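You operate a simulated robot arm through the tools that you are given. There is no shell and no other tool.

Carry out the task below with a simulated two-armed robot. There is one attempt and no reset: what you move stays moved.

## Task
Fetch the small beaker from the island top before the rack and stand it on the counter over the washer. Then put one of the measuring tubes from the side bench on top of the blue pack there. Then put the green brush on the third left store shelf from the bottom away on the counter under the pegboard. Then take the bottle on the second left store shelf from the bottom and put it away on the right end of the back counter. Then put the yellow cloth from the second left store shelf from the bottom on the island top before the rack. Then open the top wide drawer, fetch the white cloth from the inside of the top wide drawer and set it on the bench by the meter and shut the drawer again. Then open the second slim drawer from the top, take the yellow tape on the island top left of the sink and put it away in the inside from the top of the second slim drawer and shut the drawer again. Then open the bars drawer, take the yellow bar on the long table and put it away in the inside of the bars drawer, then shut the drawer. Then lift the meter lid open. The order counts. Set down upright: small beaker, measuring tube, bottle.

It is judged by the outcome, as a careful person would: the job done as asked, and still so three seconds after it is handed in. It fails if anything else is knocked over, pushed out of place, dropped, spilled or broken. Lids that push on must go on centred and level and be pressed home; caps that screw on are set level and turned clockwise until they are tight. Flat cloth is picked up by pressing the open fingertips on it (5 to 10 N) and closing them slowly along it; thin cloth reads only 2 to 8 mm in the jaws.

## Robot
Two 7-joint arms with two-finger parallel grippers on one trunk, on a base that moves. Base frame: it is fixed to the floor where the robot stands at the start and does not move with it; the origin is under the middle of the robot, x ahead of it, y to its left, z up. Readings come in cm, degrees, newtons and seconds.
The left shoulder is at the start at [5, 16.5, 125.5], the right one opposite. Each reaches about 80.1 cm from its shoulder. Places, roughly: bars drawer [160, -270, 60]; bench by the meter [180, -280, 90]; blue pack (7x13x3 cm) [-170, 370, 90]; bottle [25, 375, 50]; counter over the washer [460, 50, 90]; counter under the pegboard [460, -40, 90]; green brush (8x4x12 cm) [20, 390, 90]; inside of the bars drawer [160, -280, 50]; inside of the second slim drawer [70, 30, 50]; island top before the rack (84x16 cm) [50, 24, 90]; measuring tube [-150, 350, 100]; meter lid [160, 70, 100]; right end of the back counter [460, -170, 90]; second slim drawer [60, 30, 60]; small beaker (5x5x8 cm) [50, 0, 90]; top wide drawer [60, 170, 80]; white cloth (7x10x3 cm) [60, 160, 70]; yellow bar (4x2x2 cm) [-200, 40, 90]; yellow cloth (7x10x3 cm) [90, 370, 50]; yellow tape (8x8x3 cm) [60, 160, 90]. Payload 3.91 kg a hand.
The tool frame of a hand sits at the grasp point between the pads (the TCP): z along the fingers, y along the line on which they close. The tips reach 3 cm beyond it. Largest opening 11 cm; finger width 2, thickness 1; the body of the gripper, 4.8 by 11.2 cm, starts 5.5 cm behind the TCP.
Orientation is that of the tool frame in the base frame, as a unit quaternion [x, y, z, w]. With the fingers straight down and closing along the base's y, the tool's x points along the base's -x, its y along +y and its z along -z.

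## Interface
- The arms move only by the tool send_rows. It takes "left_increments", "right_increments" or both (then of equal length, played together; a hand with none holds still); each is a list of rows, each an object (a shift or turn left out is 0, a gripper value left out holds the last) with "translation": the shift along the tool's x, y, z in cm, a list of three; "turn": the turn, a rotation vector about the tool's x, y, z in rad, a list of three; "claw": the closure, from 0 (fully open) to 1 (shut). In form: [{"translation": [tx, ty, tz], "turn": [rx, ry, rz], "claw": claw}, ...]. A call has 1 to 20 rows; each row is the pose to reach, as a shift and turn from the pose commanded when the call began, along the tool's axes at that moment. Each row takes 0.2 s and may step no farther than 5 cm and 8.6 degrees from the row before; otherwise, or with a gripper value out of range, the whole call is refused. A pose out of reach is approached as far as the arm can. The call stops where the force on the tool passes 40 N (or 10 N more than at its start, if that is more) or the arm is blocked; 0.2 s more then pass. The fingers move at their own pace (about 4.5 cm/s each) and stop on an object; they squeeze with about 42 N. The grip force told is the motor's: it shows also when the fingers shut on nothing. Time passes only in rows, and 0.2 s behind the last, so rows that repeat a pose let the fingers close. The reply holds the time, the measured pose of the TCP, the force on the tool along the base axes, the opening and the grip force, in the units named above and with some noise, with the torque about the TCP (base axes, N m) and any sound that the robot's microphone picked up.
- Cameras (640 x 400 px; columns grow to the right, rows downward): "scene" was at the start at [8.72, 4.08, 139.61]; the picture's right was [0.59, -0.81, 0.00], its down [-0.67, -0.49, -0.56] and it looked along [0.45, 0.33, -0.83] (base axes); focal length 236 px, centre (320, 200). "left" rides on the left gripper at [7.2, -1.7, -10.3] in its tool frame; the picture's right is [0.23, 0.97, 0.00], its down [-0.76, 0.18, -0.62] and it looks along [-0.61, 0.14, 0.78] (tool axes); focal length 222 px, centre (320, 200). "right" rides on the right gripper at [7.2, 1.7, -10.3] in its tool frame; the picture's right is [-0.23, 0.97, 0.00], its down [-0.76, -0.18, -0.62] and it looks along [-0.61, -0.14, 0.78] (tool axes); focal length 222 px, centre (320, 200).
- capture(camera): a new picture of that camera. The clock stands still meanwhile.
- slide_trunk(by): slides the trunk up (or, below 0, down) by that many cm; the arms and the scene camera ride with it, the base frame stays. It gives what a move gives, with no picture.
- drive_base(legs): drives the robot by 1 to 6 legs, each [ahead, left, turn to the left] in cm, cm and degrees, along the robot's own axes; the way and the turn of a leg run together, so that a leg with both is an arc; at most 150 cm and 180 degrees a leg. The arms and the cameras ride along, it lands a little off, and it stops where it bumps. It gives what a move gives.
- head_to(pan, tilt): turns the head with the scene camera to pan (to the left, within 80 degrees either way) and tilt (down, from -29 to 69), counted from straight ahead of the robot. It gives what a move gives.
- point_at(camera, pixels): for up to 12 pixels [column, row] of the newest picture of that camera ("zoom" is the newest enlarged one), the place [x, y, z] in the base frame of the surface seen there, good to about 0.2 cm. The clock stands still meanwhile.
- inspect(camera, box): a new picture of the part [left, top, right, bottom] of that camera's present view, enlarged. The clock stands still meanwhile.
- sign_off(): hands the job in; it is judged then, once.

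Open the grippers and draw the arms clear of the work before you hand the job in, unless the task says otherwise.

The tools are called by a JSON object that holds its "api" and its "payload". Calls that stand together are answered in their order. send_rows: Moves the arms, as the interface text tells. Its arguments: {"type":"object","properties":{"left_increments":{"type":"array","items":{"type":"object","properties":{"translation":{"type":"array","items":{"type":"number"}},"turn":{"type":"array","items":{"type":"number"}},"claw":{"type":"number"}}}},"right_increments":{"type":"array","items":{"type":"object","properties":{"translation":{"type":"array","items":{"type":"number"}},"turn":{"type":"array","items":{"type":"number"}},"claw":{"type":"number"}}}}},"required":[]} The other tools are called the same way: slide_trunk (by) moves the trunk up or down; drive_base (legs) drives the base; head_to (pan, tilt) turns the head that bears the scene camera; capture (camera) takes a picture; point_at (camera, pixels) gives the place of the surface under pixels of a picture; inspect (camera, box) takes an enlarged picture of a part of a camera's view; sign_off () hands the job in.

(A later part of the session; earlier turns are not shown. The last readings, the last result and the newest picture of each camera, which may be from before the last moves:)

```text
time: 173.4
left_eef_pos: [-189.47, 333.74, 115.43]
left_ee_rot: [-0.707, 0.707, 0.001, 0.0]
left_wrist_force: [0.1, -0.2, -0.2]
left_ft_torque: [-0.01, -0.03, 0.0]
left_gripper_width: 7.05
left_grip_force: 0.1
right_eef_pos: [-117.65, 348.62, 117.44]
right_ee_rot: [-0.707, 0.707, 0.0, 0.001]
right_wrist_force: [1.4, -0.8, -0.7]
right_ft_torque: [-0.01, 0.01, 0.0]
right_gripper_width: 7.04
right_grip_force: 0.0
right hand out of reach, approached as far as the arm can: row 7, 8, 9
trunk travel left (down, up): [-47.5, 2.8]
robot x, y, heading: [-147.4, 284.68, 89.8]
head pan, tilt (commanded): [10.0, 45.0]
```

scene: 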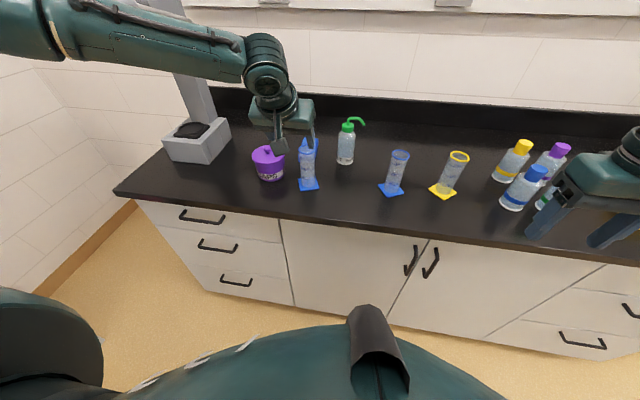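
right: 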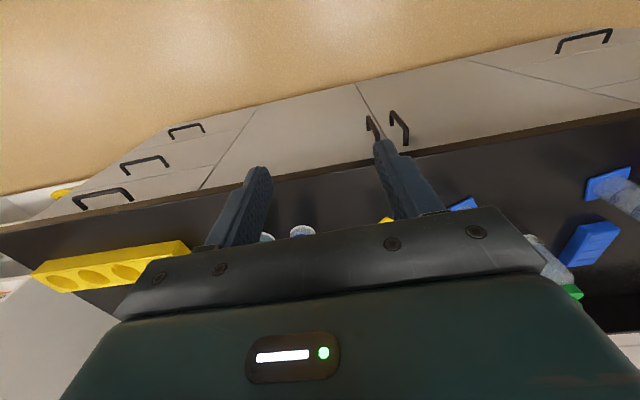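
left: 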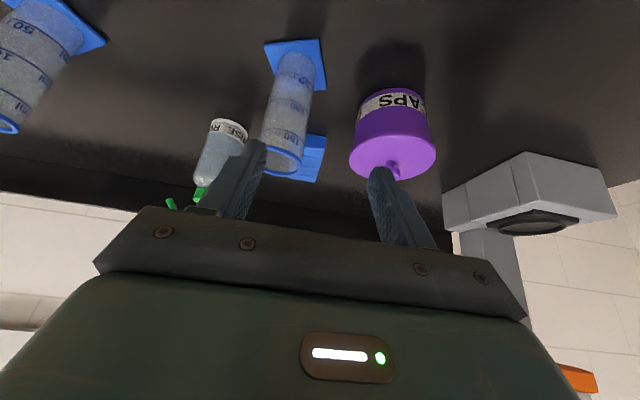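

The right arm reaches 64 cm ahead of the robot's centre with a vertical hand, which suits better. I draw both hands back and then shift the robot left to about x -172 so the right hand can do this job.

{"api": "send_rows", "payload": {"left_increments": [{"translation": [4, 0, 0]}, {"translation": [8, 0, 0]}, {"translation": [12, 0, 0]}, {"translation": [16, 0, 0]}, {"translation": [18, 0, 0]}, {"translation": [18, 0, 0]}], "right_increments": [{"translation": [4, 0, 0]}, {"translation": [8, 0, 0]}, {"translation": [12, 0, 0]}, {"translation": [16, 0, 0]}, {"translation": [20, 0, 0]}, {"translation": [24, 0, 0]}]}}

{"api": "drive_base", "payload": {"legs": [[0, 24, 0]]}}

{"api": "capture", "payload": {"camera": "scene"}}

{"api": "capture", "payload": {"camera": "right"}}

```text
time: 174.8
left_eef_pos: [-189.58, 315.64, 115.37]
left_ee_rot: [-0.707, 0.707, 0.001, 0.0]
left_wrist_force: [-0.3, -1.0, -0.8]
left_ft_torque: [0.0, -0.01, 0.0]
left_gripper_width: 7.03
left_grip_force: 0.1
right_eef_pos: [-117.7, 324.56, 117.45]
right_ee_rot: [-0.706, 0.708, 0.0, 0.001]
right_wrist_force: [-0.7, -0.8, 0.0]
right_ft_torque: [0.0, -0.01, -0.01]
right_gripper_width: 7.07
right_grip_force: 0.0
trunk travel left (down, up): [-47.5, 2.8]
robot x, y, heading: [-147.22, 284.66, 89.9]
head pan, tilt (commanded): [10.0, 45.0]
```

```text
time: 177.5
left_eef_pos: [-213.45, 315.79, 115.29]
left_ee_rot: [-0.706, 0.708, 0.001, 0.0]
left_wrist_force: [-1.1, -0.4, 0.3]
left_ft_torque: [-0.01, 0.01, 0.0]
left_gripper_width: 7.04
left_grip_force: 0.0
right_eef_pos: [-141.76, 324.66, 117.47]
right_ee_rot: [-0.706, 0.708, 0.0, 0.0]
right_wrist_force: [0.1, -0.2, -0.1]
right_ft_torque: [0.02, -0.01, -0.01]
right_gripper_width: 7.01
right_grip_force: 0.1
trunk travel left (down, up): [-47.5, 2.8]
robot x, y, heading: [-171.17, 284.43, 89.8]
head pan, tilt (commanded): [10.0, 45.0]
```

```text
taken
```

scene: 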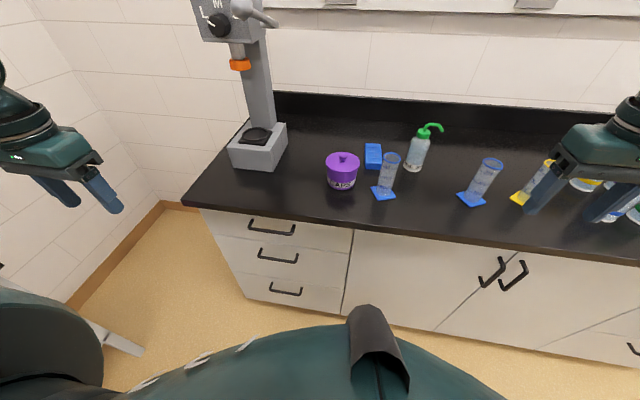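

```text
taken
```

right: 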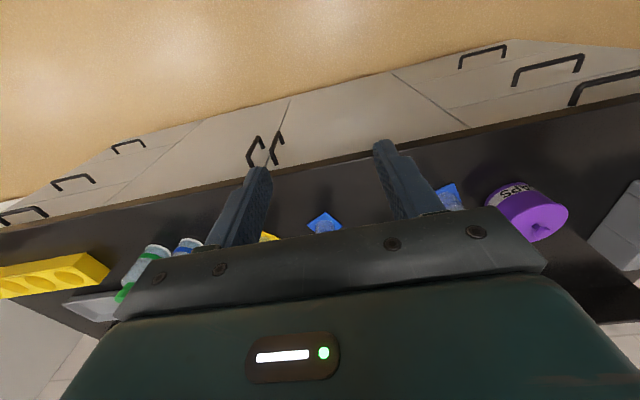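

Now the tube and pack are a little right of the robot's centre line. I drive ahead 22 cm to about y 306.5, hands staying above everything (tips at z 114).

{"api": "drive_base", "payload": {"legs": [[12, 0, 0], [10, 0, 0]]}}

{"api": "capture", "payload": {"camera": "right"}}

{"api": "capture", "payload": {"camera": "scene"}}

```text
time: 179.5
left_eef_pos: [-213.47, 337.78, 115.39]
left_ee_rot: [0.707, -0.707, -0.001, -0.001]
left_wrist_force: [0.2, -0.8, -0.2]
left_ft_torque: [0.0, -0.02, 0.05]
left_gripper_width: 7.04
left_grip_force: 0.0
right_eef_pos: [-141.7, 346.7, 117.46]
right_ee_rot: [-0.706, 0.708, 0.0, 0.0]
right_wrist_force: [-0.1, -0.5, -0.5]
right_ft_torque: [0.0, 0.01, -0.01]
right_gripper_width: 7.03
right_grip_force: 0.1
trunk travel left (down, up): [-47.5, 2.8]
robot x, y, heading: [-171.26, 306.67, 89.9]
head pan, tilt (commanded): [10.0, 45.0]
```

```text
taken
```

right: 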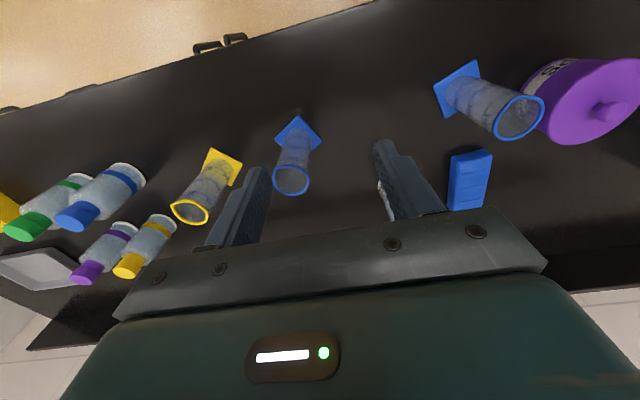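

```text
taken
```

scene: 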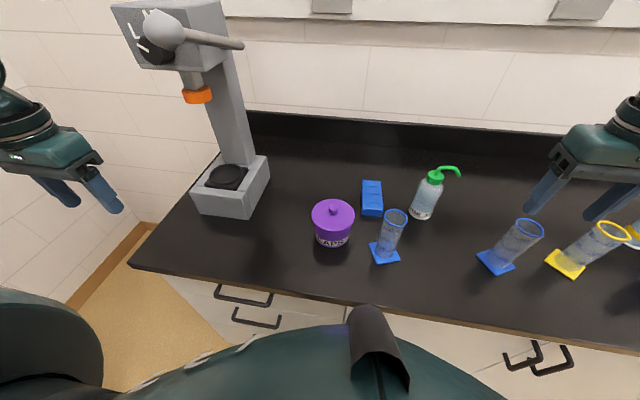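

No bump at y 306.7. I measure tube A's rim and foot and the pack again from both views.

{"api": "point_at", "payload": {"camera": "scene", "pixels": [[384, 216], [405, 217], [395, 210], [394, 224], [371, 245], [398, 258], [364, 180], [381, 181], [363, 212], [382, 213], [432, 176], [458, 170]]}}

{"api": "point_at", "payload": {"camera": "right", "pixels": [[495, 118], [542, 110], [519, 95], [516, 137], [436, 85], [475, 65], [452, 160], [490, 152], [486, 200], [450, 210], [550, 80]]}}

```text
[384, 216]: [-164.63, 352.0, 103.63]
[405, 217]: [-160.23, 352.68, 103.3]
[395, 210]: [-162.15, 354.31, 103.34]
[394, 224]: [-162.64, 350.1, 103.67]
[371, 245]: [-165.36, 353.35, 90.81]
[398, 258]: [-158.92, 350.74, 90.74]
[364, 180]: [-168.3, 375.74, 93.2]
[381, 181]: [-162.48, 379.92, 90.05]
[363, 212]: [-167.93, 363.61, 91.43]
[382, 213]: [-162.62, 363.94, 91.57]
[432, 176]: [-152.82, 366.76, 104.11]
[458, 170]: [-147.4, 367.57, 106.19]
```

```text
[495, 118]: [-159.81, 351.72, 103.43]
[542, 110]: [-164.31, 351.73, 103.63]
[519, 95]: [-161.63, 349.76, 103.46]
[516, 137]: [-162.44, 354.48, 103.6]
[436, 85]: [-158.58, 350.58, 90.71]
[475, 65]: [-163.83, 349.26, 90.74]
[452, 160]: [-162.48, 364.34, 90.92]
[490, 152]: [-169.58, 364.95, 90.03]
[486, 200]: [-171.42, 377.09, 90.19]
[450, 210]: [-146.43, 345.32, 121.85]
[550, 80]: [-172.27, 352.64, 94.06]
```

Tube A's axis is (-162.2, 352.1). I carry the open right hand above it at z ~112 and check alignment.

{"api": "send_rows", "payload": {"right_increments": [{"translation": [-1, 4, 0]}, {"translation": [-2, 8, 0]}, {"translation": [-3, 12, 0]}, {"translation": [-4, 16, 0]}, {"translation": [-5.4, 20.5, 0]}, {"translation": [-5.4, 20.5, 3]}, {"translation": [-5.4, 20.5, 5.5]}, {"translation": [-5.4, 20.5, 5.5]}]}}

{"api": "capture", "payload": {"camera": "right"}}

{"api": "capture", "payload": {"camera": "scene"}}

```text
time: 181.3
left_eef_pos: [-213.37, 337.7, 115.35]
left_ee_rot: [-0.706, 0.708, 0.001, 0.0]
left_wrist_force: [-0.3, 0.1, 0.1]
left_ft_torque: [0.03, -0.03, 0.01]
left_gripper_width: 7.05
left_grip_force: 0.0
right_eef_pos: [-162.09, 352.16, 111.93]
right_ee_rot: [-0.706, 0.708, 0.0, -0.001]
right_wrist_force: [0.3, 0.1, 0.0]
right_ft_torque: [0.0, 0.0, -0.04]
right_gripper_width: 7.05
right_grip_force: 0.1
trunk travel left (down, up): [-47.5, 2.8]
robot x, y, heading: [-171.35, 306.75, 90.0]
head pan, tilt (commanded): [10.0, 45.0]
```

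```text
taken
```

right: 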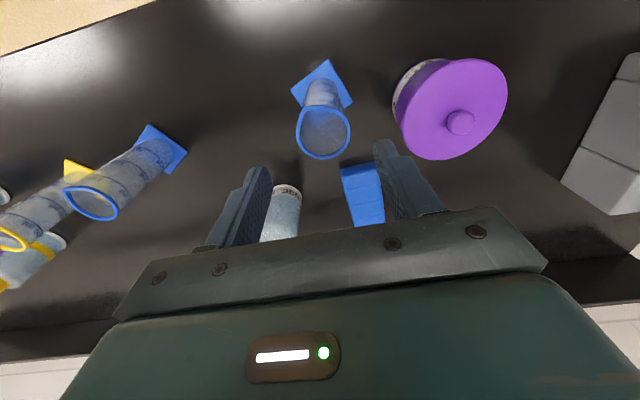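

```text
taken
```

scene: 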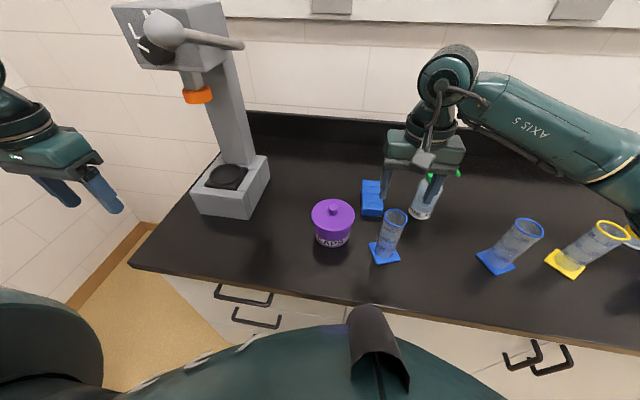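

The tube rim (324,130) sits centred between the fingers. I descend 12.4 cm to z 99.5 and close gently on the shaft.

{"api": "send_rows", "payload": {"right_increments": [{"translation": [0, 0, 4]}, {"translation": [0, 0, 8]}, {"translation": [0, 0, 11]}, {"translation": [0, 0, 12.4]}, {"translation": [0, 0, 12.4], "claw": 0.5}, {"translation": [0, 0, 12.4], "claw": 0.6}, {"translation": [0, 0, 12.4], "claw": 0.7}, {"translation": [0, 0, 12.4], "claw": 0.75}, {"translation": [0, 0, 12.4], "claw": 0.75}]}}

{"api": "capture", "payload": {"camera": "right"}}

```text
time: 183.3
left_eef_pos: [-213.51, 337.72, 115.29]
left_ee_rot: [-0.706, 0.708, 0.001, -0.001]
left_wrist_force: [-0.2, -0.3, -0.6]
left_ft_torque: [-0.01, -0.02, -0.02]
left_gripper_width: 7.06
left_grip_force: 0.1
right_eef_pos: [-162.07, 352.13, 99.53]
right_ee_rot: [-0.706, 0.709, -0.001, 0.0]
right_wrist_force: [0.6, -0.7, 0.3]
right_ft_torque: [-0.04, 0.01, 0.02]
right_gripper_width: 4.2
right_grip_force: 41.9
trunk travel left (down, up): [-47.5, 2.8]
robot x, y, heading: [-170.58, 306.8, 89.7]
head pan, tilt (commanded): [10.0, 45.0]
```

```text
taken
```

right: 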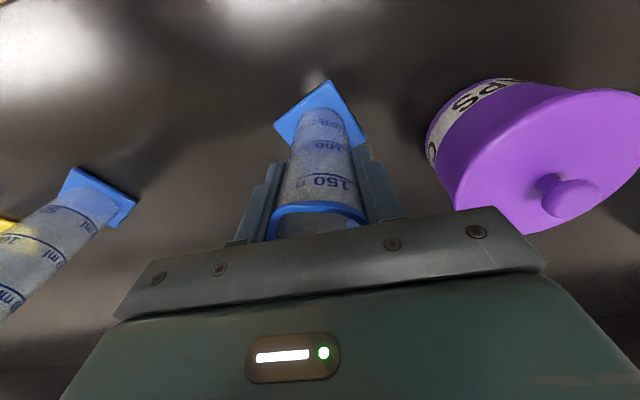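

Tube held (4.2 cm wide, foot 9.5 cm below the TCP). I lift it straight up 12 cm.

{"api": "send_rows", "payload": {"right_increments": [{"translation": [0, 0, -1]}, {"translation": [0, 0, -3]}, {"translation": [0, 0, -6]}, {"translation": [0, 0, -9]}, {"translation": [0, 0, -12]}, {"translation": [0, 0, -12]}]}}

{"api": "capture", "payload": {"camera": "right"}}

{"api": "capture", "payload": {"camera": "scene"}}

```text
time: 184.7
left_eef_pos: [-213.59, 337.69, 115.28]
left_ee_rot: [-0.706, 0.708, 0.002, 0.0]
left_wrist_force: [0.0, 0.4, 0.1]
left_ft_torque: [0.0, -0.01, -0.01]
left_gripper_width: 7.04
left_grip_force: 0.0
right_eef_pos: [-162.13, 352.06, 111.64]
right_ee_rot: [-0.706, 0.708, 0.0, 0.0]
right_wrist_force: [-1.2, 0.4, -1.3]
right_ft_torque: [0.0, -0.05, 0.01]
right_gripper_width: 4.2
right_grip_force: 41.9
trunk travel left (down, up): [-47.5, 2.8]
robot x, y, heading: [-170.69, 306.27, 89.9]
head pan, tilt (commanded): [10.0, 45.0]
```

```text
taken
```

right: 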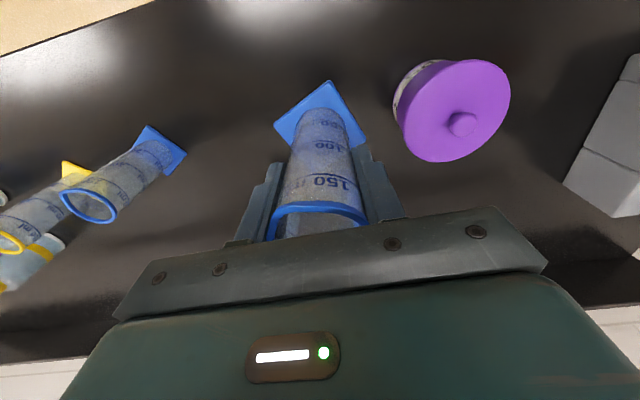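

```text
taken
```

scene: 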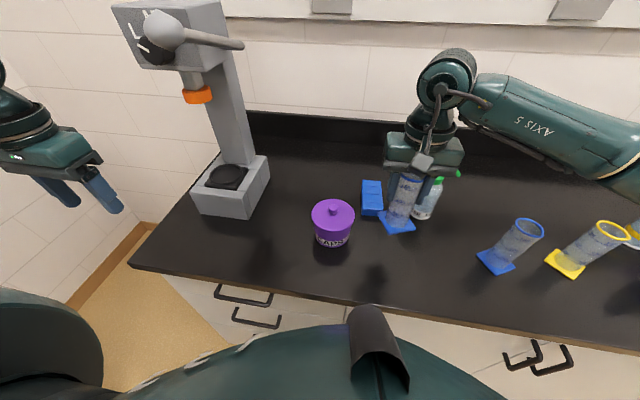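

The tube hangs upright. I measure the foot's corners now to align them with the pack.

{"api": "point_at", "payload": {"camera": "right", "pixels": [[278, 126], [327, 86], [362, 138], [320, 130], [300, 108], [345, 110]]}}

{"api": "point_at", "payload": {"camera": "scene", "pixels": [[381, 217], [391, 232], [413, 229], [366, 182], [379, 183], [363, 212], [380, 212], [372, 195]]}}

```text
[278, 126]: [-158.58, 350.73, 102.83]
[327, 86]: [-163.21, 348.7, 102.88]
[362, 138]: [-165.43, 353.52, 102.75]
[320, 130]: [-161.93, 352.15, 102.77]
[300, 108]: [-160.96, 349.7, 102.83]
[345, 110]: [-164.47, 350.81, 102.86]
```

```text
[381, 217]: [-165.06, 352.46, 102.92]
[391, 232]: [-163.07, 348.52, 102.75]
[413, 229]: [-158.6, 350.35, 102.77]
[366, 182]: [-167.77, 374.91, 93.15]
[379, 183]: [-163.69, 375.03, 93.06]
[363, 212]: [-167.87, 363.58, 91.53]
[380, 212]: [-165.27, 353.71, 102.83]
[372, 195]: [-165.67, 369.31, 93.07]
```

The foot is turned 24° and the pack only 2.5°, so I rotate the hand 21.5° clockwise while moving over the pack centre (-166.0, 370.0), staying at this height.

{"api": "send_rows", "payload": {"right_increments": [{"translation": [-3, 0, 0], "turn": [0, 0, 0.125]}, {"translation": [-6.5, 0.5, 0], "turn": [0, 0, 0.25]}, {"translation": [-10, 1.5, 0], "turn": [0, 0, 0.375]}, {"translation": [-13.5, 2.7, 0], "turn": [0, 0, 0.375]}, {"translation": [-16.5, 3.6, 0], "turn": [0, 0, 0.375]}, {"translation": [-17.9, 3.9, 0], "turn": [0, 0, 0.375]}, {"translation": [-17.9, 3.9, 0], "turn": [0, 0, 0.375]}]}}

{"api": "capture", "payload": {"camera": "right"}}

{"api": "capture", "payload": {"camera": "scene"}}

```text
time: 186.3
left_eef_pos: [-213.5, 337.72, 115.35]
left_ee_rot: [-0.706, 0.709, 0.001, -0.001]
left_wrist_force: [-0.4, 0.2, 1.0]
left_ft_torque: [0.0, 0.03, 0.0]
left_gripper_width: 7.05
left_grip_force: 0.0
right_eef_pos: [-165.92, 369.92, 111.64]
right_ee_rot: [-0.561, 0.828, 0.001, 0.001]
right_wrist_force: [0.5, 0.1, -0.1]
right_ft_torque: [0.0, 0.03, -0.01]
right_gripper_width: 4.19
right_grip_force: 42.0
trunk travel left (down, up): [-47.5, 2.8]
robot x, y, heading: [-171.42, 306.62, 89.9]
head pan, tilt (commanded): [10.0, 45.0]
```

```text
taken
```

right: 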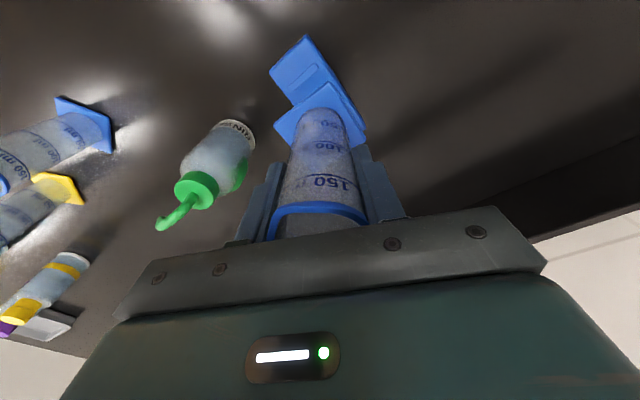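

```text
taken
```

scene: 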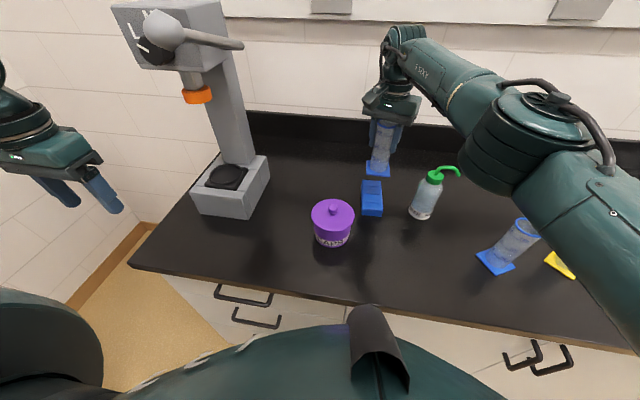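

The foot and pack edges look parallel in the right view. I measure the foot's corners against the pack.

{"api": "point_at", "payload": {"camera": "right", "pixels": [[278, 126], [327, 86], [362, 138], [273, 72], [305, 40], [325, 75], [290, 100]]}}

{"api": "inspect", "payload": {"camera": "scene", "box": [310, 80, 470, 240]}}

```text
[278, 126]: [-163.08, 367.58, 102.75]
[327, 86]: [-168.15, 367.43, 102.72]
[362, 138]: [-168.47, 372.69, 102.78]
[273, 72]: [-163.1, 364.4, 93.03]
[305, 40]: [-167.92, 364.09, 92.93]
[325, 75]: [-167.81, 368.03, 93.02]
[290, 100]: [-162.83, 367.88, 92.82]
```

```text
2.50 times, centred on (390, 160) of scene
```

zoom: 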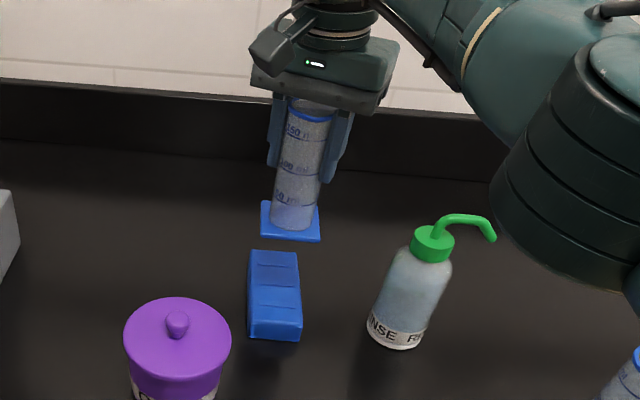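

Foot and pack coincide within 2 mm. Before lowering I check the height of my elbow above the wash bottle.

{"api": "point_at", "payload": {"camera": "zoom", "pixels": [[580, 285], [520, 200], [500, 120], [600, 230], [470, 70], [465, 220], [432, 245]]}}

```text
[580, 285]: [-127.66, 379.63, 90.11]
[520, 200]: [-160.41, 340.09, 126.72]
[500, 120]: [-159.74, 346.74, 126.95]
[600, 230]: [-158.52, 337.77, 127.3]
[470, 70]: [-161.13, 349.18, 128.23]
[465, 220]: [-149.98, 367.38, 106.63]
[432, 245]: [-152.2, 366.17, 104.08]
```

The elbow is at z 127, well clear. I lower the tube 8.4 cm, then feel for contact in millimetre steps.

{"api": "send_rows", "payload": {"right_increments": [{"translation": [0, 0, 3]}, {"translation": [0, 0, 6]}, {"translation": [0, 0, 8]}, {"translation": [0, 0, 8.6]}, {"translation": [0, 0, 8.8]}, {"translation": [0, 0, 8.9]}, {"translation": [0, 0, 8.9]}]}}

{"api": "inspect", "payload": {"camera": "scene", "box": [310, 100, 450, 240]}}

```text
time: 187.9
left_eef_pos: [-213.42, 337.63, 115.38]
left_ee_rot: [-0.706, 0.708, 0.001, 0.0]
left_wrist_force: [0.3, -0.2, 0.7]
left_ft_torque: [0.0, -0.01, 0.01]
left_gripper_width: 7.02
left_grip_force: 0.0
right_eef_pos: [-165.88, 369.94, 102.49]
right_ee_rot: [-0.562, 0.827, 0.0, 0.0]
right_wrist_force: [0.6, 0.3, 0.2]
right_ft_torque: [-0.01, 0.01, 0.0]
right_gripper_width: 4.18
right_grip_force: 42.3
trunk travel left (down, up): [-47.5, 2.8]
robot x, y, heading: [-171.31, 307.2, 89.9]
head pan, tilt (commanded): [10.0, 45.0]
```

```text
2.86 times, centred on (380, 170) of scene
```

zoom: 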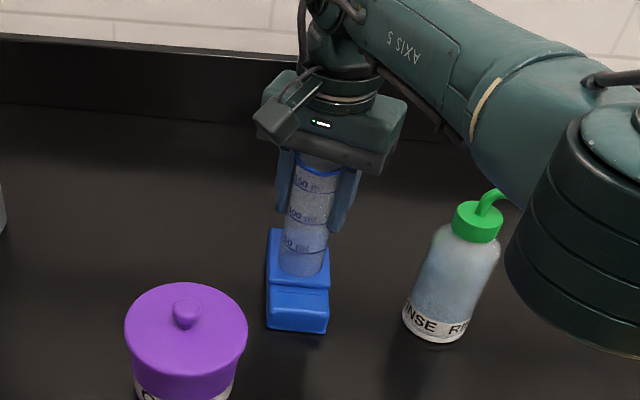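

No contact force yet at z 102.5; I continue in 1 mm steps.

{"api": "send_rows", "payload": {"right_increments": [{"translation": [0, 0, 0.1]}, {"translation": [0, 0, 0.2]}, {"translation": [0, 0, 0.3]}, {"translation": [0, 0, 0.3]}]}}

```text
time: 188.9
left_eef_pos: [-213.46, 337.63, 115.33]
left_ee_rot: [-0.706, 0.708, 0.001, 0.001]
left_wrist_force: [0.7, -0.5, -0.8]
left_ft_torque: [-0.01, 0.04, 0.0]
left_gripper_width: 7.04
left_grip_force: 0.0
right_eef_pos: [-165.85, 369.92, 102.47]
right_ee_rot: [-0.561, 0.827, 0.001, 0.001]
right_wrist_force: [2.2, 1.2, 11.0]
right_ft_torque: [-0.16, -0.17, 0.0]
right_gripper_width: 4.2
right_grip_force: 41.9
trunk travel left (down, up): [-47.5, 2.8]
robot x, y, heading: [-171.08, 306.94, 89.7]
head pan, tilt (commanded): [10.0, 45.0]
```

Contact (11 N). I ease off 1 mm, open slowly and rise straight up.

{"api": "send_rows", "payload": {"right_increments": [{"translation": [0, 0, 0.15]}, {"translation": [0, 0, 0.15], "claw": 0.58}, {"translation": [0, 0, 0.15], "claw": 0.48}, {"translation": [0, 0, 0.15], "claw": 0.38}, {"translation": [0, 0, 0.15], "claw": 0.36}, {"translation": [0, 0, -2]}, {"translation": [0, 0, -5]}, {"translation": [0, 0, -8]}, {"translation": [0, 0, -12]}, {"translation": [0, 0, -16]}, {"translation": [0, 0, -16]}]}}

{"api": "capture", "payload": {"camera": "scene"}}

{"api": "inspect", "payload": {"camera": "scene", "box": [310, 100, 450, 240]}}

```text
time: 191.3
left_eef_pos: [-213.33, 337.68, 115.26]
left_ee_rot: [-0.706, 0.708, 0.001, 0.0]
left_wrist_force: [0.0, 0.4, 1.0]
left_ft_torque: [0.0, -0.01, 0.01]
left_gripper_width: 7.04
left_grip_force: 0.1
right_eef_pos: [-165.58, 368.94, 118.27]
right_ee_rot: [-0.562, 0.827, 0.0, 0.0]
right_wrist_force: [-0.1, 0.5, 0.4]
right_ft_torque: [0.01, 0.01, 0.0]
right_gripper_width: 7.04
right_grip_force: 0.1
right hand out of reach, approached as far as the arm can: row 9, 10, 11
trunk travel left (down, up): [-47.5, 2.8]
robot x, y, heading: [-171.27, 306.83, 89.7]
head pan, tilt (commanded): [10.0, 45.0]
```

```text
taken
```

scene: 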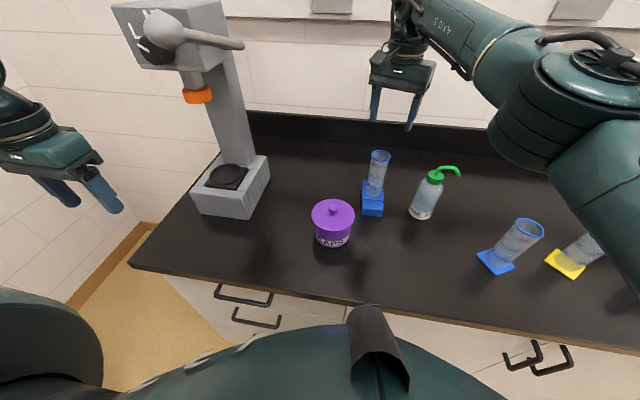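

```text
2.86 times, centred on (380, 170) of scene
```

zoom: 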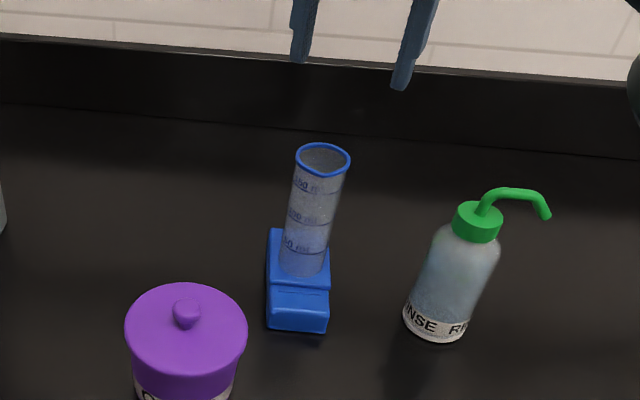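

The tube stands on the pack, fingers clear at the top of the zoom. I verify its uprightness from measured points.

{"api": "point_at", "payload": {"camera": "zoom", "pixels": [[297, 158], [348, 160], [322, 145], [322, 177], [282, 255], [325, 262], [272, 280], [328, 288], [330, 255], [270, 235]]}}

```text
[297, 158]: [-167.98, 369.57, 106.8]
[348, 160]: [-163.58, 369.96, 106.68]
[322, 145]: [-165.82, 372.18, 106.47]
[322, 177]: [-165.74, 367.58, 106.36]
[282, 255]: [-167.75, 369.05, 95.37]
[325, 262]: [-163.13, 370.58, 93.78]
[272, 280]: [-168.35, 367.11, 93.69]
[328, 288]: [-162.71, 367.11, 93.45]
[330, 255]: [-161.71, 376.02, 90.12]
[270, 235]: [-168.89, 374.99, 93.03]
```

The tube stands upright (rim centre over foot centre). I back off 25 cm and restore the right hand to a straight orientation while drawing it in.

{"api": "drive_base", "payload": {"legs": [[-25, 0, 0]]}}

{"api": "send_rows", "payload": {"right_increments": [{"translation": [4, -1.6, 0], "turn": [0, 0, -0.125]}, {"translation": [8, -3.2, 0], "turn": [0, 0, -0.25]}, {"translation": [12, -5, 0], "turn": [0, 0, -0.375]}, {"translation": [16, -8, 0], "turn": [0, 0, -0.375]}, {"translation": [19, -11, 0], "turn": [0, 0, -0.375]}, {"translation": [21, -14, 0], "turn": [0, 0, -0.375]}, {"translation": [21, -14, 0], "turn": [0, 0, -0.375]}]}}

{"api": "head_to", "payload": {"pan": -60, "tilt": 25}}

{"api": "capture", "payload": {"camera": "scene"}}

```text
time: 193.1
left_eef_pos: [-213.46, 312.83, 115.29]
left_ee_rot: [-0.706, 0.708, 0.001, 0.0]
left_wrist_force: [0.5, -1.0, 1.0]
left_ft_torque: [0.01, 0.02, 0.0]
left_gripper_width: 7.04
left_grip_force: 0.1
right_eef_pos: [-165.46, 344.0, 118.26]
right_ee_rot: [-0.561, 0.828, 0.0, -0.001]
right_wrist_force: [-0.2, -0.6, 0.2]
right_ft_torque: [-0.01, -0.01, 0.01]
right_gripper_width: 7.03
right_grip_force: 0.0
trunk travel left (down, up): [-47.5, 2.8]
robot x, y, heading: [-171.08, 281.65, 89.7]
head pan, tilt (commanded): [10.0, 45.0]
```

```text
time: 194.7
left_eef_pos: [-213.57, 312.95, 115.26]
left_ee_rot: [-0.705, 0.709, 0.002, 0.0]
left_wrist_force: [0.6, 0.1, 0.2]
left_ft_torque: [0.04, 0.0, -0.02]
left_gripper_width: 7.0
left_grip_force: 0.0
right_eef_pos: [-160.33, 319.34, 118.18]
right_ee_rot: [-0.705, 0.709, 0.0, -0.001]
right_wrist_force: [0.4, 0.6, -0.1]
right_ft_torque: [0.0, -0.02, 0.01]
right_gripper_width: 7.02
right_grip_force: 0.0
trunk travel left (down, up): [-47.5, 2.8]
robot x, y, heading: [-171.28, 281.74, 89.5]
head pan, tilt (commanded): [10.0, 45.0]
```

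```text
time: 196.1
left_eef_pos: [-213.53, 312.83, 115.3]
left_ee_rot: [-0.706, 0.709, 0.002, 0.0]
left_wrist_force: [-0.2, -0.1, -0.4]
left_ft_torque: [-0.02, 0.0, 0.0]
left_gripper_width: 7.02
left_grip_force: 0.1
right_eef_pos: [-160.37, 319.19, 118.13]
right_ee_rot: [-0.705, 0.709, 0.0, 0.0]
right_wrist_force: [0.0, 0.3, -0.5]
right_ft_torque: [-0.01, 0.02, 0.02]
right_gripper_width: 7.03
right_grip_force: 0.1
trunk travel left (down, up): [-47.5, 2.8]
robot x, y, heading: [-171.17, 281.36, 89.8]
head pan, tilt (commanded): [-60.0, 25.0]
```

```text
taken
```

scene: 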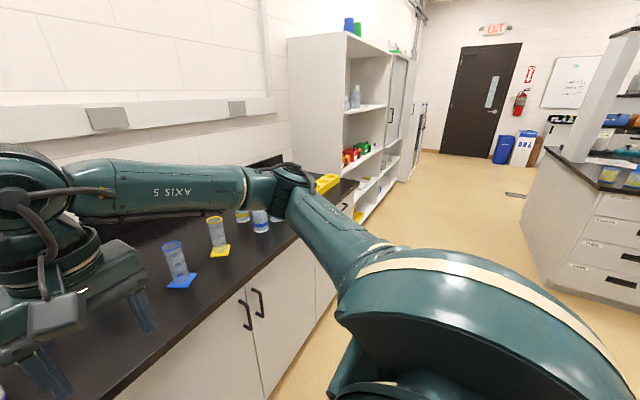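

The way right along the bench is free. I back 10 cm more and drive right about 185 cm to stand before the left store shelves.

{"api": "drive_base", "payload": {"legs": [[-12, 0, 0], [0, -100, 0], [0, -85, 0]]}}

{"api": "head_to", "payload": {"pan": 0, "tilt": 30}}

{"api": "capture", "payload": {"camera": "scene"}}

```text
time: 213.6
left_eef_pos: [-27.1, 299.93, 115.22]
left_ee_rot: [-0.705, 0.71, 0.001, 0.0]
left_wrist_force: [-0.4, -0.7, 0.7]
left_ft_torque: [0.02, -0.01, 0.01]
left_gripper_width: 7.03
left_grip_force: 0.0
right_eef_pos: [26.04, 306.29, 118.21]
right_ee_rot: [-0.704, 0.71, 0.0, 0.001]
right_wrist_force: [0.2, -0.3, 0.6]
right_ft_torque: [-0.06, -0.01, -0.02]
right_gripper_width: 7.08
right_grip_force: 0.0
trunk travel left (down, up): [-47.5, 2.8]
robot x, y, heading: [15.34, 268.76, 89.4]
head pan, tilt (commanded): [-60.0, 25.0]
```

```text
time: 214.9
left_eef_pos: [-27.19, 300.1, 115.3]
left_ee_rot: [-0.705, 0.709, 0.001, 0.0]
left_wrist_force: [-0.2, -0.5, 0.1]
left_ft_torque: [-0.03, -0.01, -0.01]
left_gripper_width: 7.04
left_grip_force: 0.1
right_eef_pos: [26.12, 306.33, 118.15]
right_ee_rot: [-0.704, 0.71, 0.0, 0.0]
right_wrist_force: [-0.4, -0.5, -0.4]
right_ft_torque: [-0.02, -0.01, -0.02]
right_gripper_width: 7.03
right_grip_force: 0.1
trunk travel left (down, up): [-47.5, 2.8]
robot x, y, heading: [15.02, 268.9, 89.4]
head pan, tilt (commanded): [0.0, 30.0]
```

```text
taken
```

scene: 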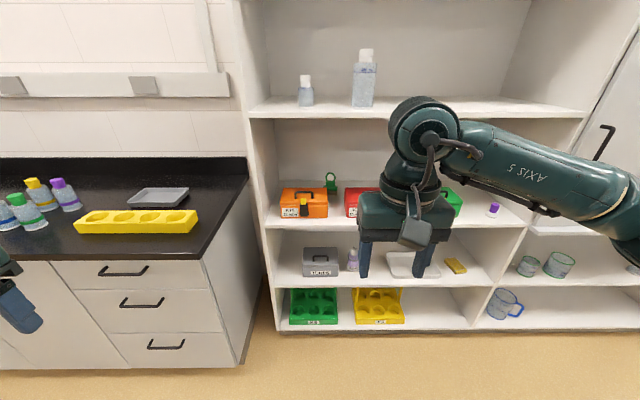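

I see the third shelf with the green brush at (331,183) between the orange and red boxes, and on the second shelf the bottle at (352,260) and the yellow cloth at (456,265). I measure and zoom.

{"api": "inspect", "payload": {"camera": "scene", "box": [250, 140, 410, 240]}}

{"api": "point_at", "payload": {"camera": "scene", "pixels": [[331, 183], [331, 175], [305, 203], [345, 203], [300, 225], [352, 258], [352, 268], [320, 262], [400, 265], [456, 265], [330, 285], [300, 110]]}}

{"api": "inspect", "payload": {"camera": "scene", "box": [270, 220, 510, 330]}}

```text
4.00 times, centred on (330, 190) of scene
```

zoom: 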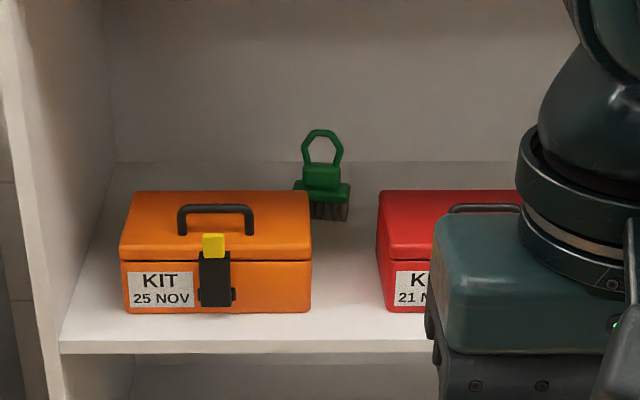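

```text
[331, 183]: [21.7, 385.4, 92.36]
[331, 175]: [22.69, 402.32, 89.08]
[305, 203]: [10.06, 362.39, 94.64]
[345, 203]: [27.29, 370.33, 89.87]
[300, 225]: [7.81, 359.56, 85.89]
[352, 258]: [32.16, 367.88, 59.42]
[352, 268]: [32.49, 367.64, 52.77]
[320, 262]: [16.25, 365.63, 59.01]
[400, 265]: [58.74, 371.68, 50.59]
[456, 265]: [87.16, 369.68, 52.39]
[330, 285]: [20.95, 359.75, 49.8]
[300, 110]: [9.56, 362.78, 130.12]
```

```text
2.67 times, centred on (390, 275) of scene
```

zoom: 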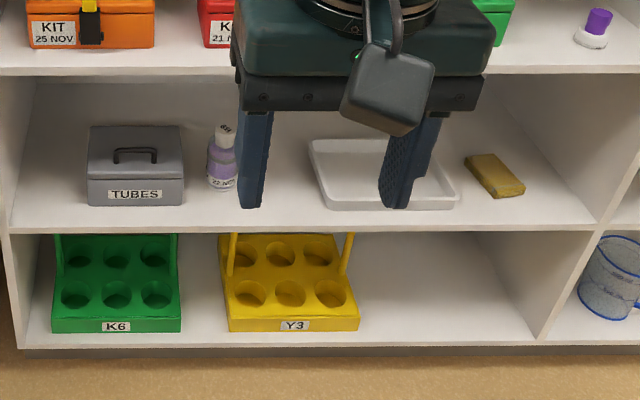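

I measure the brush, the boxes' tops and depths, and the shelf heights with zooms.

{"api": "inspect", "payload": {"camera": "scene", "box": [270, 160, 390, 235]}}

{"api": "point_at", "payload": {"camera": "zoom", "pixels": [[325, 70], [302, 88], [350, 88], [325, 130], [290, 143], [362, 143], [325, 180], [345, 180], [325, 105], [310, 68], [300, 175], [358, 155]]}}

{"api": "point_at", "payload": {"camera": "zoom", "pixels": [[60, 162], [150, 160], [300, 160], [60, 230], [300, 232], [150, 180], [180, 190], [440, 160], [440, 230], [400, 230], [402, 162], [300, 320]]}}

```text
5.33 times, centred on (330, 198) of scene
```

zoom: 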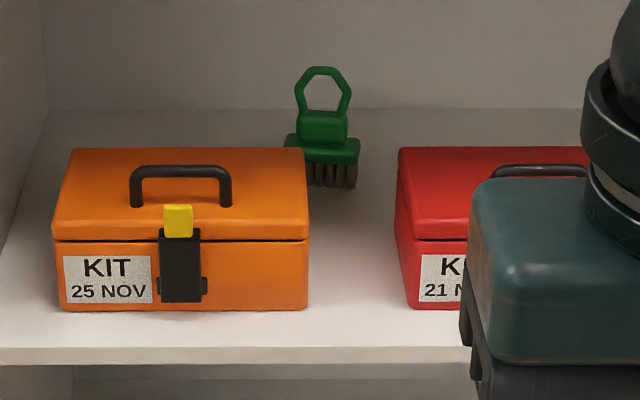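

```text
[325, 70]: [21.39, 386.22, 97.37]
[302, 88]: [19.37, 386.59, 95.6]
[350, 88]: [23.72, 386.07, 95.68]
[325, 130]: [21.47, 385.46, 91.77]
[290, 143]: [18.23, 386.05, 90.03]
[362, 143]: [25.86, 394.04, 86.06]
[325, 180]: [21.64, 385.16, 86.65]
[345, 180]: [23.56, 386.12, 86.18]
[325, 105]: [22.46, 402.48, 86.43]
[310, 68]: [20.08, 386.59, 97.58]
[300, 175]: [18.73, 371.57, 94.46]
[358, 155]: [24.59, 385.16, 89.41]
```

```text
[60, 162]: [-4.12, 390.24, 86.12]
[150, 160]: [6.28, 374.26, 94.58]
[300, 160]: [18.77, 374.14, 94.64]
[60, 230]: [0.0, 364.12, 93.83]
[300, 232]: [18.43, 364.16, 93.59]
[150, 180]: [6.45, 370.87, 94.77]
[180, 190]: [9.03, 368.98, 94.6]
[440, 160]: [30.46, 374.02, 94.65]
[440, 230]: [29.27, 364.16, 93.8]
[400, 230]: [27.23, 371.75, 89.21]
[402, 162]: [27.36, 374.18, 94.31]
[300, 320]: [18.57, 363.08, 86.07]
```

Third shelf is at z 86.1; the brush (z 86–97.6, x 18.2–24.7) stands at y 386 behind the boxes (tops z 94.7, backs y 375, gap x 18.9–27.2). I lower the trunk 12 cm and try tilting the right hand 30° forward in free space.

{"api": "slide_trunk", "payload": {"by": -12}}

{"api": "send_rows", "payload": {"right_increments": [{"translation": [-1, 0, 0], "turn": [0, -0.13, 0]}, {"translation": [-2, 0, 0], "turn": [0, -0.26, 0]}, {"translation": [-3, 0, 0], "turn": [0, -0.39, 0]}, {"translation": [-5, 0, 0], "turn": [0, -0.5236, 0]}, {"translation": [-9, 0, 0], "turn": [0, -0.5236, 0]}, {"translation": [-13, 0, 0], "turn": [0, -0.5236, 0]}, {"translation": [-17, 0, 0], "turn": [0, -0.5236, 0]}, {"translation": [-21, 0, 0], "turn": [0, -0.5236, 0]}, {"translation": [-25, 0, 0], "turn": [0, -0.5236, 0]}, {"translation": [-25, 0, 0], "turn": [0, -0.5236, 0]}]}}

{"api": "capture", "payload": {"camera": "scene"}}

```text
time: 216.4
left_eef_pos: [-27.21, 299.95, 103.36]
left_ee_rot: [-0.706, 0.708, 0.001, 0.0]
left_wrist_force: [0.0, -0.6, -0.5]
left_ft_torque: [0.02, -0.01, 0.02]
left_gripper_width: 7.05
left_grip_force: 0.1
right_eef_pos: [26.06, 306.31, 106.18]
right_ee_rot: [-0.704, 0.71, 0.0, 0.0]
right_wrist_force: [0.8, 0.4, -0.5]
right_ft_torque: [-0.02, 0.02, 0.01]
right_gripper_width: 7.04
right_grip_force: 0.0
trunk travel left (down, up): [-35.5, 14.8]
robot x, y, heading: [15.49, 268.62, 89.6]
head pan, tilt (commanded): [0.0, 30.0]
```

```text
time: 218.6
left_eef_pos: [-27.13, 300.18, 103.26]
left_ee_rot: [-0.705, 0.709, 0.001, 0.0]
left_wrist_force: [-0.3, -0.5, 0.2]
left_ft_torque: [-0.04, 0.0, 0.01]
left_gripper_width: 7.03
left_grip_force: 0.0
right_eef_pos: [26.14, 331.51, 106.07]
right_ee_rot: [-0.681, 0.685, 0.183, 0.183]
right_wrist_force: [-0.1, 0.5, 0.0]
right_ft_torque: [0.03, -0.02, 0.01]
right_gripper_width: 7.04
right_grip_force: 0.1
trunk travel left (down, up): [-35.5, 14.8]
robot x, y, heading: [14.93, 268.56, 89.6]
head pan, tilt (commanded): [0.0, 30.0]
```

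```text
taken
```

scene: 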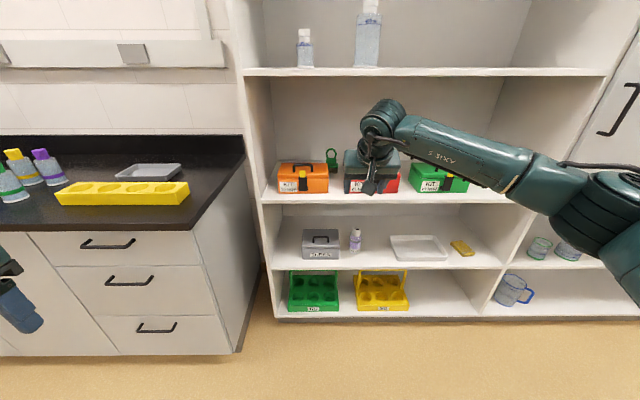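

The right arm takes the 30° tilt well at 63 cm ahead. I draw the right hand back, raise the left hand a bit out of harm's way, and then drive nearer to the shelf.

{"api": "send_rows", "payload": {"left_increments": [{"translation": [1, 0, -2]}, {"translation": [2, 0, -4]}, {"translation": [3, 0, -6]}, {"translation": [4, 0, -8]}, {"translation": [5, 0, -10]}, {"translation": [5, 0, -10]}], "right_increments": [{"translation": [3.46, 0, -2]}, {"translation": [6.93, 0, -4]}, {"translation": [10.4, 0, -6]}, {"translation": [13.86, 0, -8]}, {"translation": [17.3, 0, -10]}, {"translation": [20.8, 0, -12]}]}}

{"api": "drive_base", "payload": {"legs": [[46, 0, 0.4]]}}

{"api": "head_to", "payload": {"pan": 0, "tilt": 25}}

{"api": "capture", "payload": {"camera": "scene"}}

{"api": "capture", "payload": {"camera": "right"}}

```text
time: 220.0
left_eef_pos: [-26.03, 297.47, 107.81]
left_ee_rot: [-0.705, 0.709, 0.002, 0.002]
left_wrist_force: [0.5, -0.2, -0.6]
left_ft_torque: [-0.01, 0.0, 0.02]
left_gripper_width: 7.02
left_grip_force: 0.0
left hand out of reach, approached as far as the arm can: row 3, 4, 5, 6
right_eef_pos: [26.1, 307.29, 106.15]
right_ee_rot: [-0.681, 0.685, 0.182, 0.184]
right_wrist_force: [0.0, 0.7, -0.5]
right_ft_torque: [0.0, 0.01, -0.05]
right_gripper_width: 7.05
right_grip_force: 0.1
trunk travel left (down, up): [-35.5, 14.8]
robot x, y, heading: [15.08, 268.95, 89.9]
head pan, tilt (commanded): [0.0, 30.0]
```

```text
time: 222.8
left_eef_pos: [-26.23, 342.98, 107.81]
left_ee_rot: [0.707, -0.707, -0.001, -0.001]
left_wrist_force: [0.7, -0.6, 0.1]
left_ft_torque: [-0.02, -0.01, 0.01]
left_gripper_width: 7.04
left_grip_force: 0.0
right_eef_pos: [25.85, 353.35, 106.17]
right_ee_rot: [0.684, -0.682, -0.184, -0.183]
right_wrist_force: [0.3, 0.4, 0.1]
right_ft_torque: [0.0, 0.04, 0.0]
right_gripper_width: 7.03
right_grip_force: 0.1
trunk travel left (down, up): [-35.5, 14.8]
robot x, y, heading: [15.12, 314.91, 90.1]
head pan, tilt (commanded): [0.0, 30.0]
```

```text
time: 223.4
left_eef_pos: [-26.25, 343.02, 107.76]
left_ee_rot: [0.708, -0.706, -0.002, -0.002]
left_wrist_force: [0.4, 0.1, -0.4]
left_ft_torque: [-0.01, 0.02, -0.02]
left_gripper_width: 7.04
left_grip_force: 0.0
right_eef_pos: [25.94, 353.36, 106.01]
right_ee_rot: [0.683, -0.682, -0.183, -0.183]
right_wrist_force: [0.2, -0.3, 1.0]
right_ft_torque: [0.04, 0.0, -0.04]
right_gripper_width: 7.03
right_grip_force: 0.1
trunk travel left (down, up): [-35.5, 14.8]
robot x, y, heading: [15.59, 314.77, 90.2]
head pan, tilt (commanded): [0.0, 25.0]
```

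```text
taken
```

scene: 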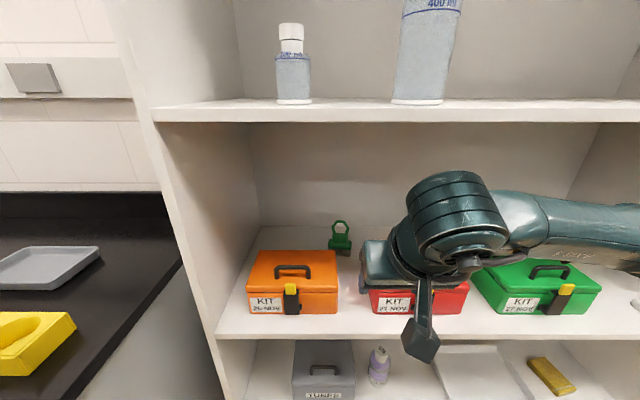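

```text
taken
```

right: 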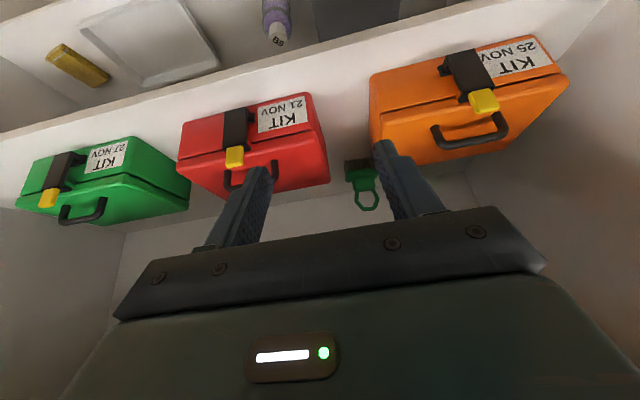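

Both views show the brush: (340,238) in scene, (365,185) in right. I measure the loop, the boxes' edges and the fourth shelf's lower edge.

{"api": "point_at", "payload": {"camera": "scene", "pixels": [[340, 223], [333, 230], [347, 230], [340, 240], [329, 243], [351, 243], [338, 285], [371, 290], [300, 108], [300, 120], [338, 253]]}}

{"api": "point_at", "payload": {"camera": "right", "pixels": [[358, 195], [378, 195], [366, 208], [347, 175], [374, 172], [360, 162], [326, 180], [372, 130], [290, 130]]}}

```text
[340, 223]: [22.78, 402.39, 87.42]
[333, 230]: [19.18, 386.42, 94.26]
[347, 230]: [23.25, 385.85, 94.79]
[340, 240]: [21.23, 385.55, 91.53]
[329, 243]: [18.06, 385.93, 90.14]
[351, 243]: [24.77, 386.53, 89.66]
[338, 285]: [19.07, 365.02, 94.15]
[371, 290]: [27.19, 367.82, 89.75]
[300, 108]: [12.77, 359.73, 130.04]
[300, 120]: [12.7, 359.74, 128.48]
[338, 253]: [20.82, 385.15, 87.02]
```

```text
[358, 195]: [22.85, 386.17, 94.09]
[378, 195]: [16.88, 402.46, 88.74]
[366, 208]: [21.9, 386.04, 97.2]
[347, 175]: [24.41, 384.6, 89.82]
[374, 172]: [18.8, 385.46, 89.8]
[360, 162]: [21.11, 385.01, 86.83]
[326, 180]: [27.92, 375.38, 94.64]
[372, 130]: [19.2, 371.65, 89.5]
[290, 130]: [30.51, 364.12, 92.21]
```

The brush's axis is at (21.4, 386) and the fourth shelf's underside near z 128. I lower the hand slightly, align x to 21.4 and enter to y ≈ 374 above the boxes.

{"api": "send_rows", "payload": {"right_increments": [{"translation": [1, 2.3, 1.73]}, {"translation": [2.0, 4.5, 3.46]}, {"translation": [-1.5, 4.5, 5.6]}, {"translation": [-5.0, 4.5, 7.8]}, {"translation": [-8.5, 4.5, 10]}, {"translation": [-12, 4.5, 12.1]}, {"translation": [-15.6, 4.5, 14.3]}, {"translation": [-15.6, 4.5, 14.3]}]}}

{"api": "capture", "payload": {"camera": "right"}}

{"api": "capture", "payload": {"camera": "scene"}}

```text
time: 225.2
left_eef_pos: [-26.08, 342.89, 107.72]
left_ee_rot: [0.708, -0.706, -0.002, -0.002]
left_wrist_force: [0.5, -0.4, 0.2]
left_ft_torque: [-0.03, 0.0, -0.02]
left_gripper_width: 7.07
left_grip_force: 0.1
right_eef_pos: [21.32, 373.98, 101.57]
right_ee_rot: [0.683, -0.683, -0.183, -0.183]
right_wrist_force: [-0.6, -0.2, -0.3]
right_ft_torque: [0.01, -0.02, 0.0]
right_gripper_width: 7.03
right_grip_force: 0.1
trunk travel left (down, up): [-35.5, 14.8]
robot x, y, heading: [15.02, 314.56, 90.2]
head pan, tilt (commanded): [0.0, 25.0]
```

```text
taken
```

right: 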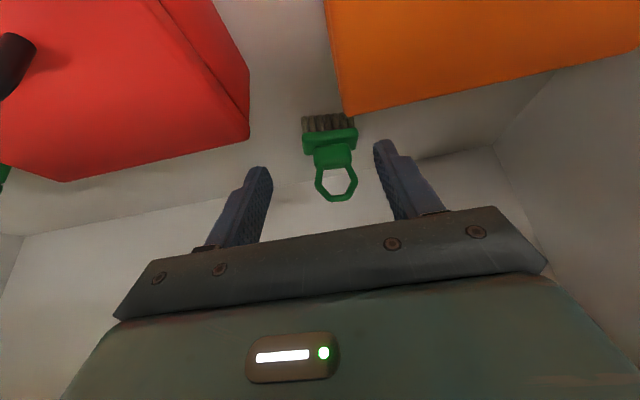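

```text
taken
```

scene: 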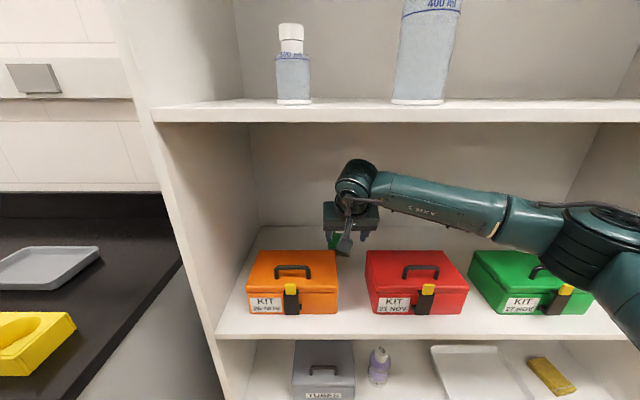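

The brush (335,165) lies between the fingers. I move forward over it and then descend to z 94.6 around its loop and block.

{"api": "send_rows", "payload": {"right_increments": [{"translation": [-3.5, 0, 2.3]}, {"translation": [-7, 0, 4.6]}, {"translation": [-10.5, 0, 6.8]}, {"translation": [-9.5, 0, 8.6]}, {"translation": [-8.4, 0, 10.4]}, {"translation": [-7.3, 0, 12.3]}, {"translation": [-7.3, 0, 12.3]}]}}

{"api": "capture", "payload": {"camera": "right"}}

{"api": "inspect", "payload": {"camera": "scene", "box": [230, 130, 470, 330]}}

```text
time: 226.8
left_eef_pos: [-26.17, 342.94, 107.71]
left_ee_rot: [0.708, -0.706, -0.002, -0.002]
left_wrist_force: [-0.3, -1.0, -0.2]
left_ft_torque: [0.0, 0.02, 0.02]
left_gripper_width: 7.02
left_grip_force: 0.0
right_eef_pos: [21.38, 386.43, 94.41]
right_ee_rot: [0.683, -0.683, -0.182, -0.183]
right_wrist_force: [0.7, -0.2, -0.3]
right_ft_torque: [0.01, 0.01, -0.01]
right_gripper_width: 7.03
right_grip_force: 0.1
trunk travel left (down, up): [-35.5, 14.8]
robot x, y, heading: [15.0, 314.67, 90.4]
head pan, tilt (commanded): [0.0, 25.0]
```

```text
taken
```

right: 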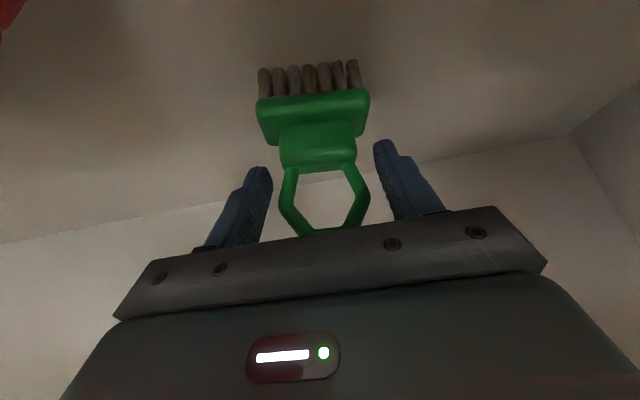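

```text
2.00 times, centred on (350, 230) of scene
```

zoom: 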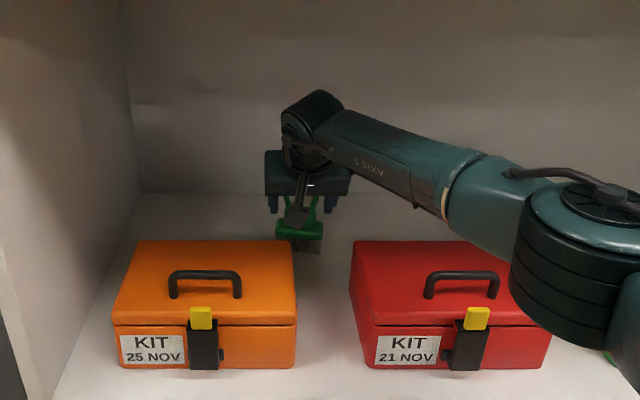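

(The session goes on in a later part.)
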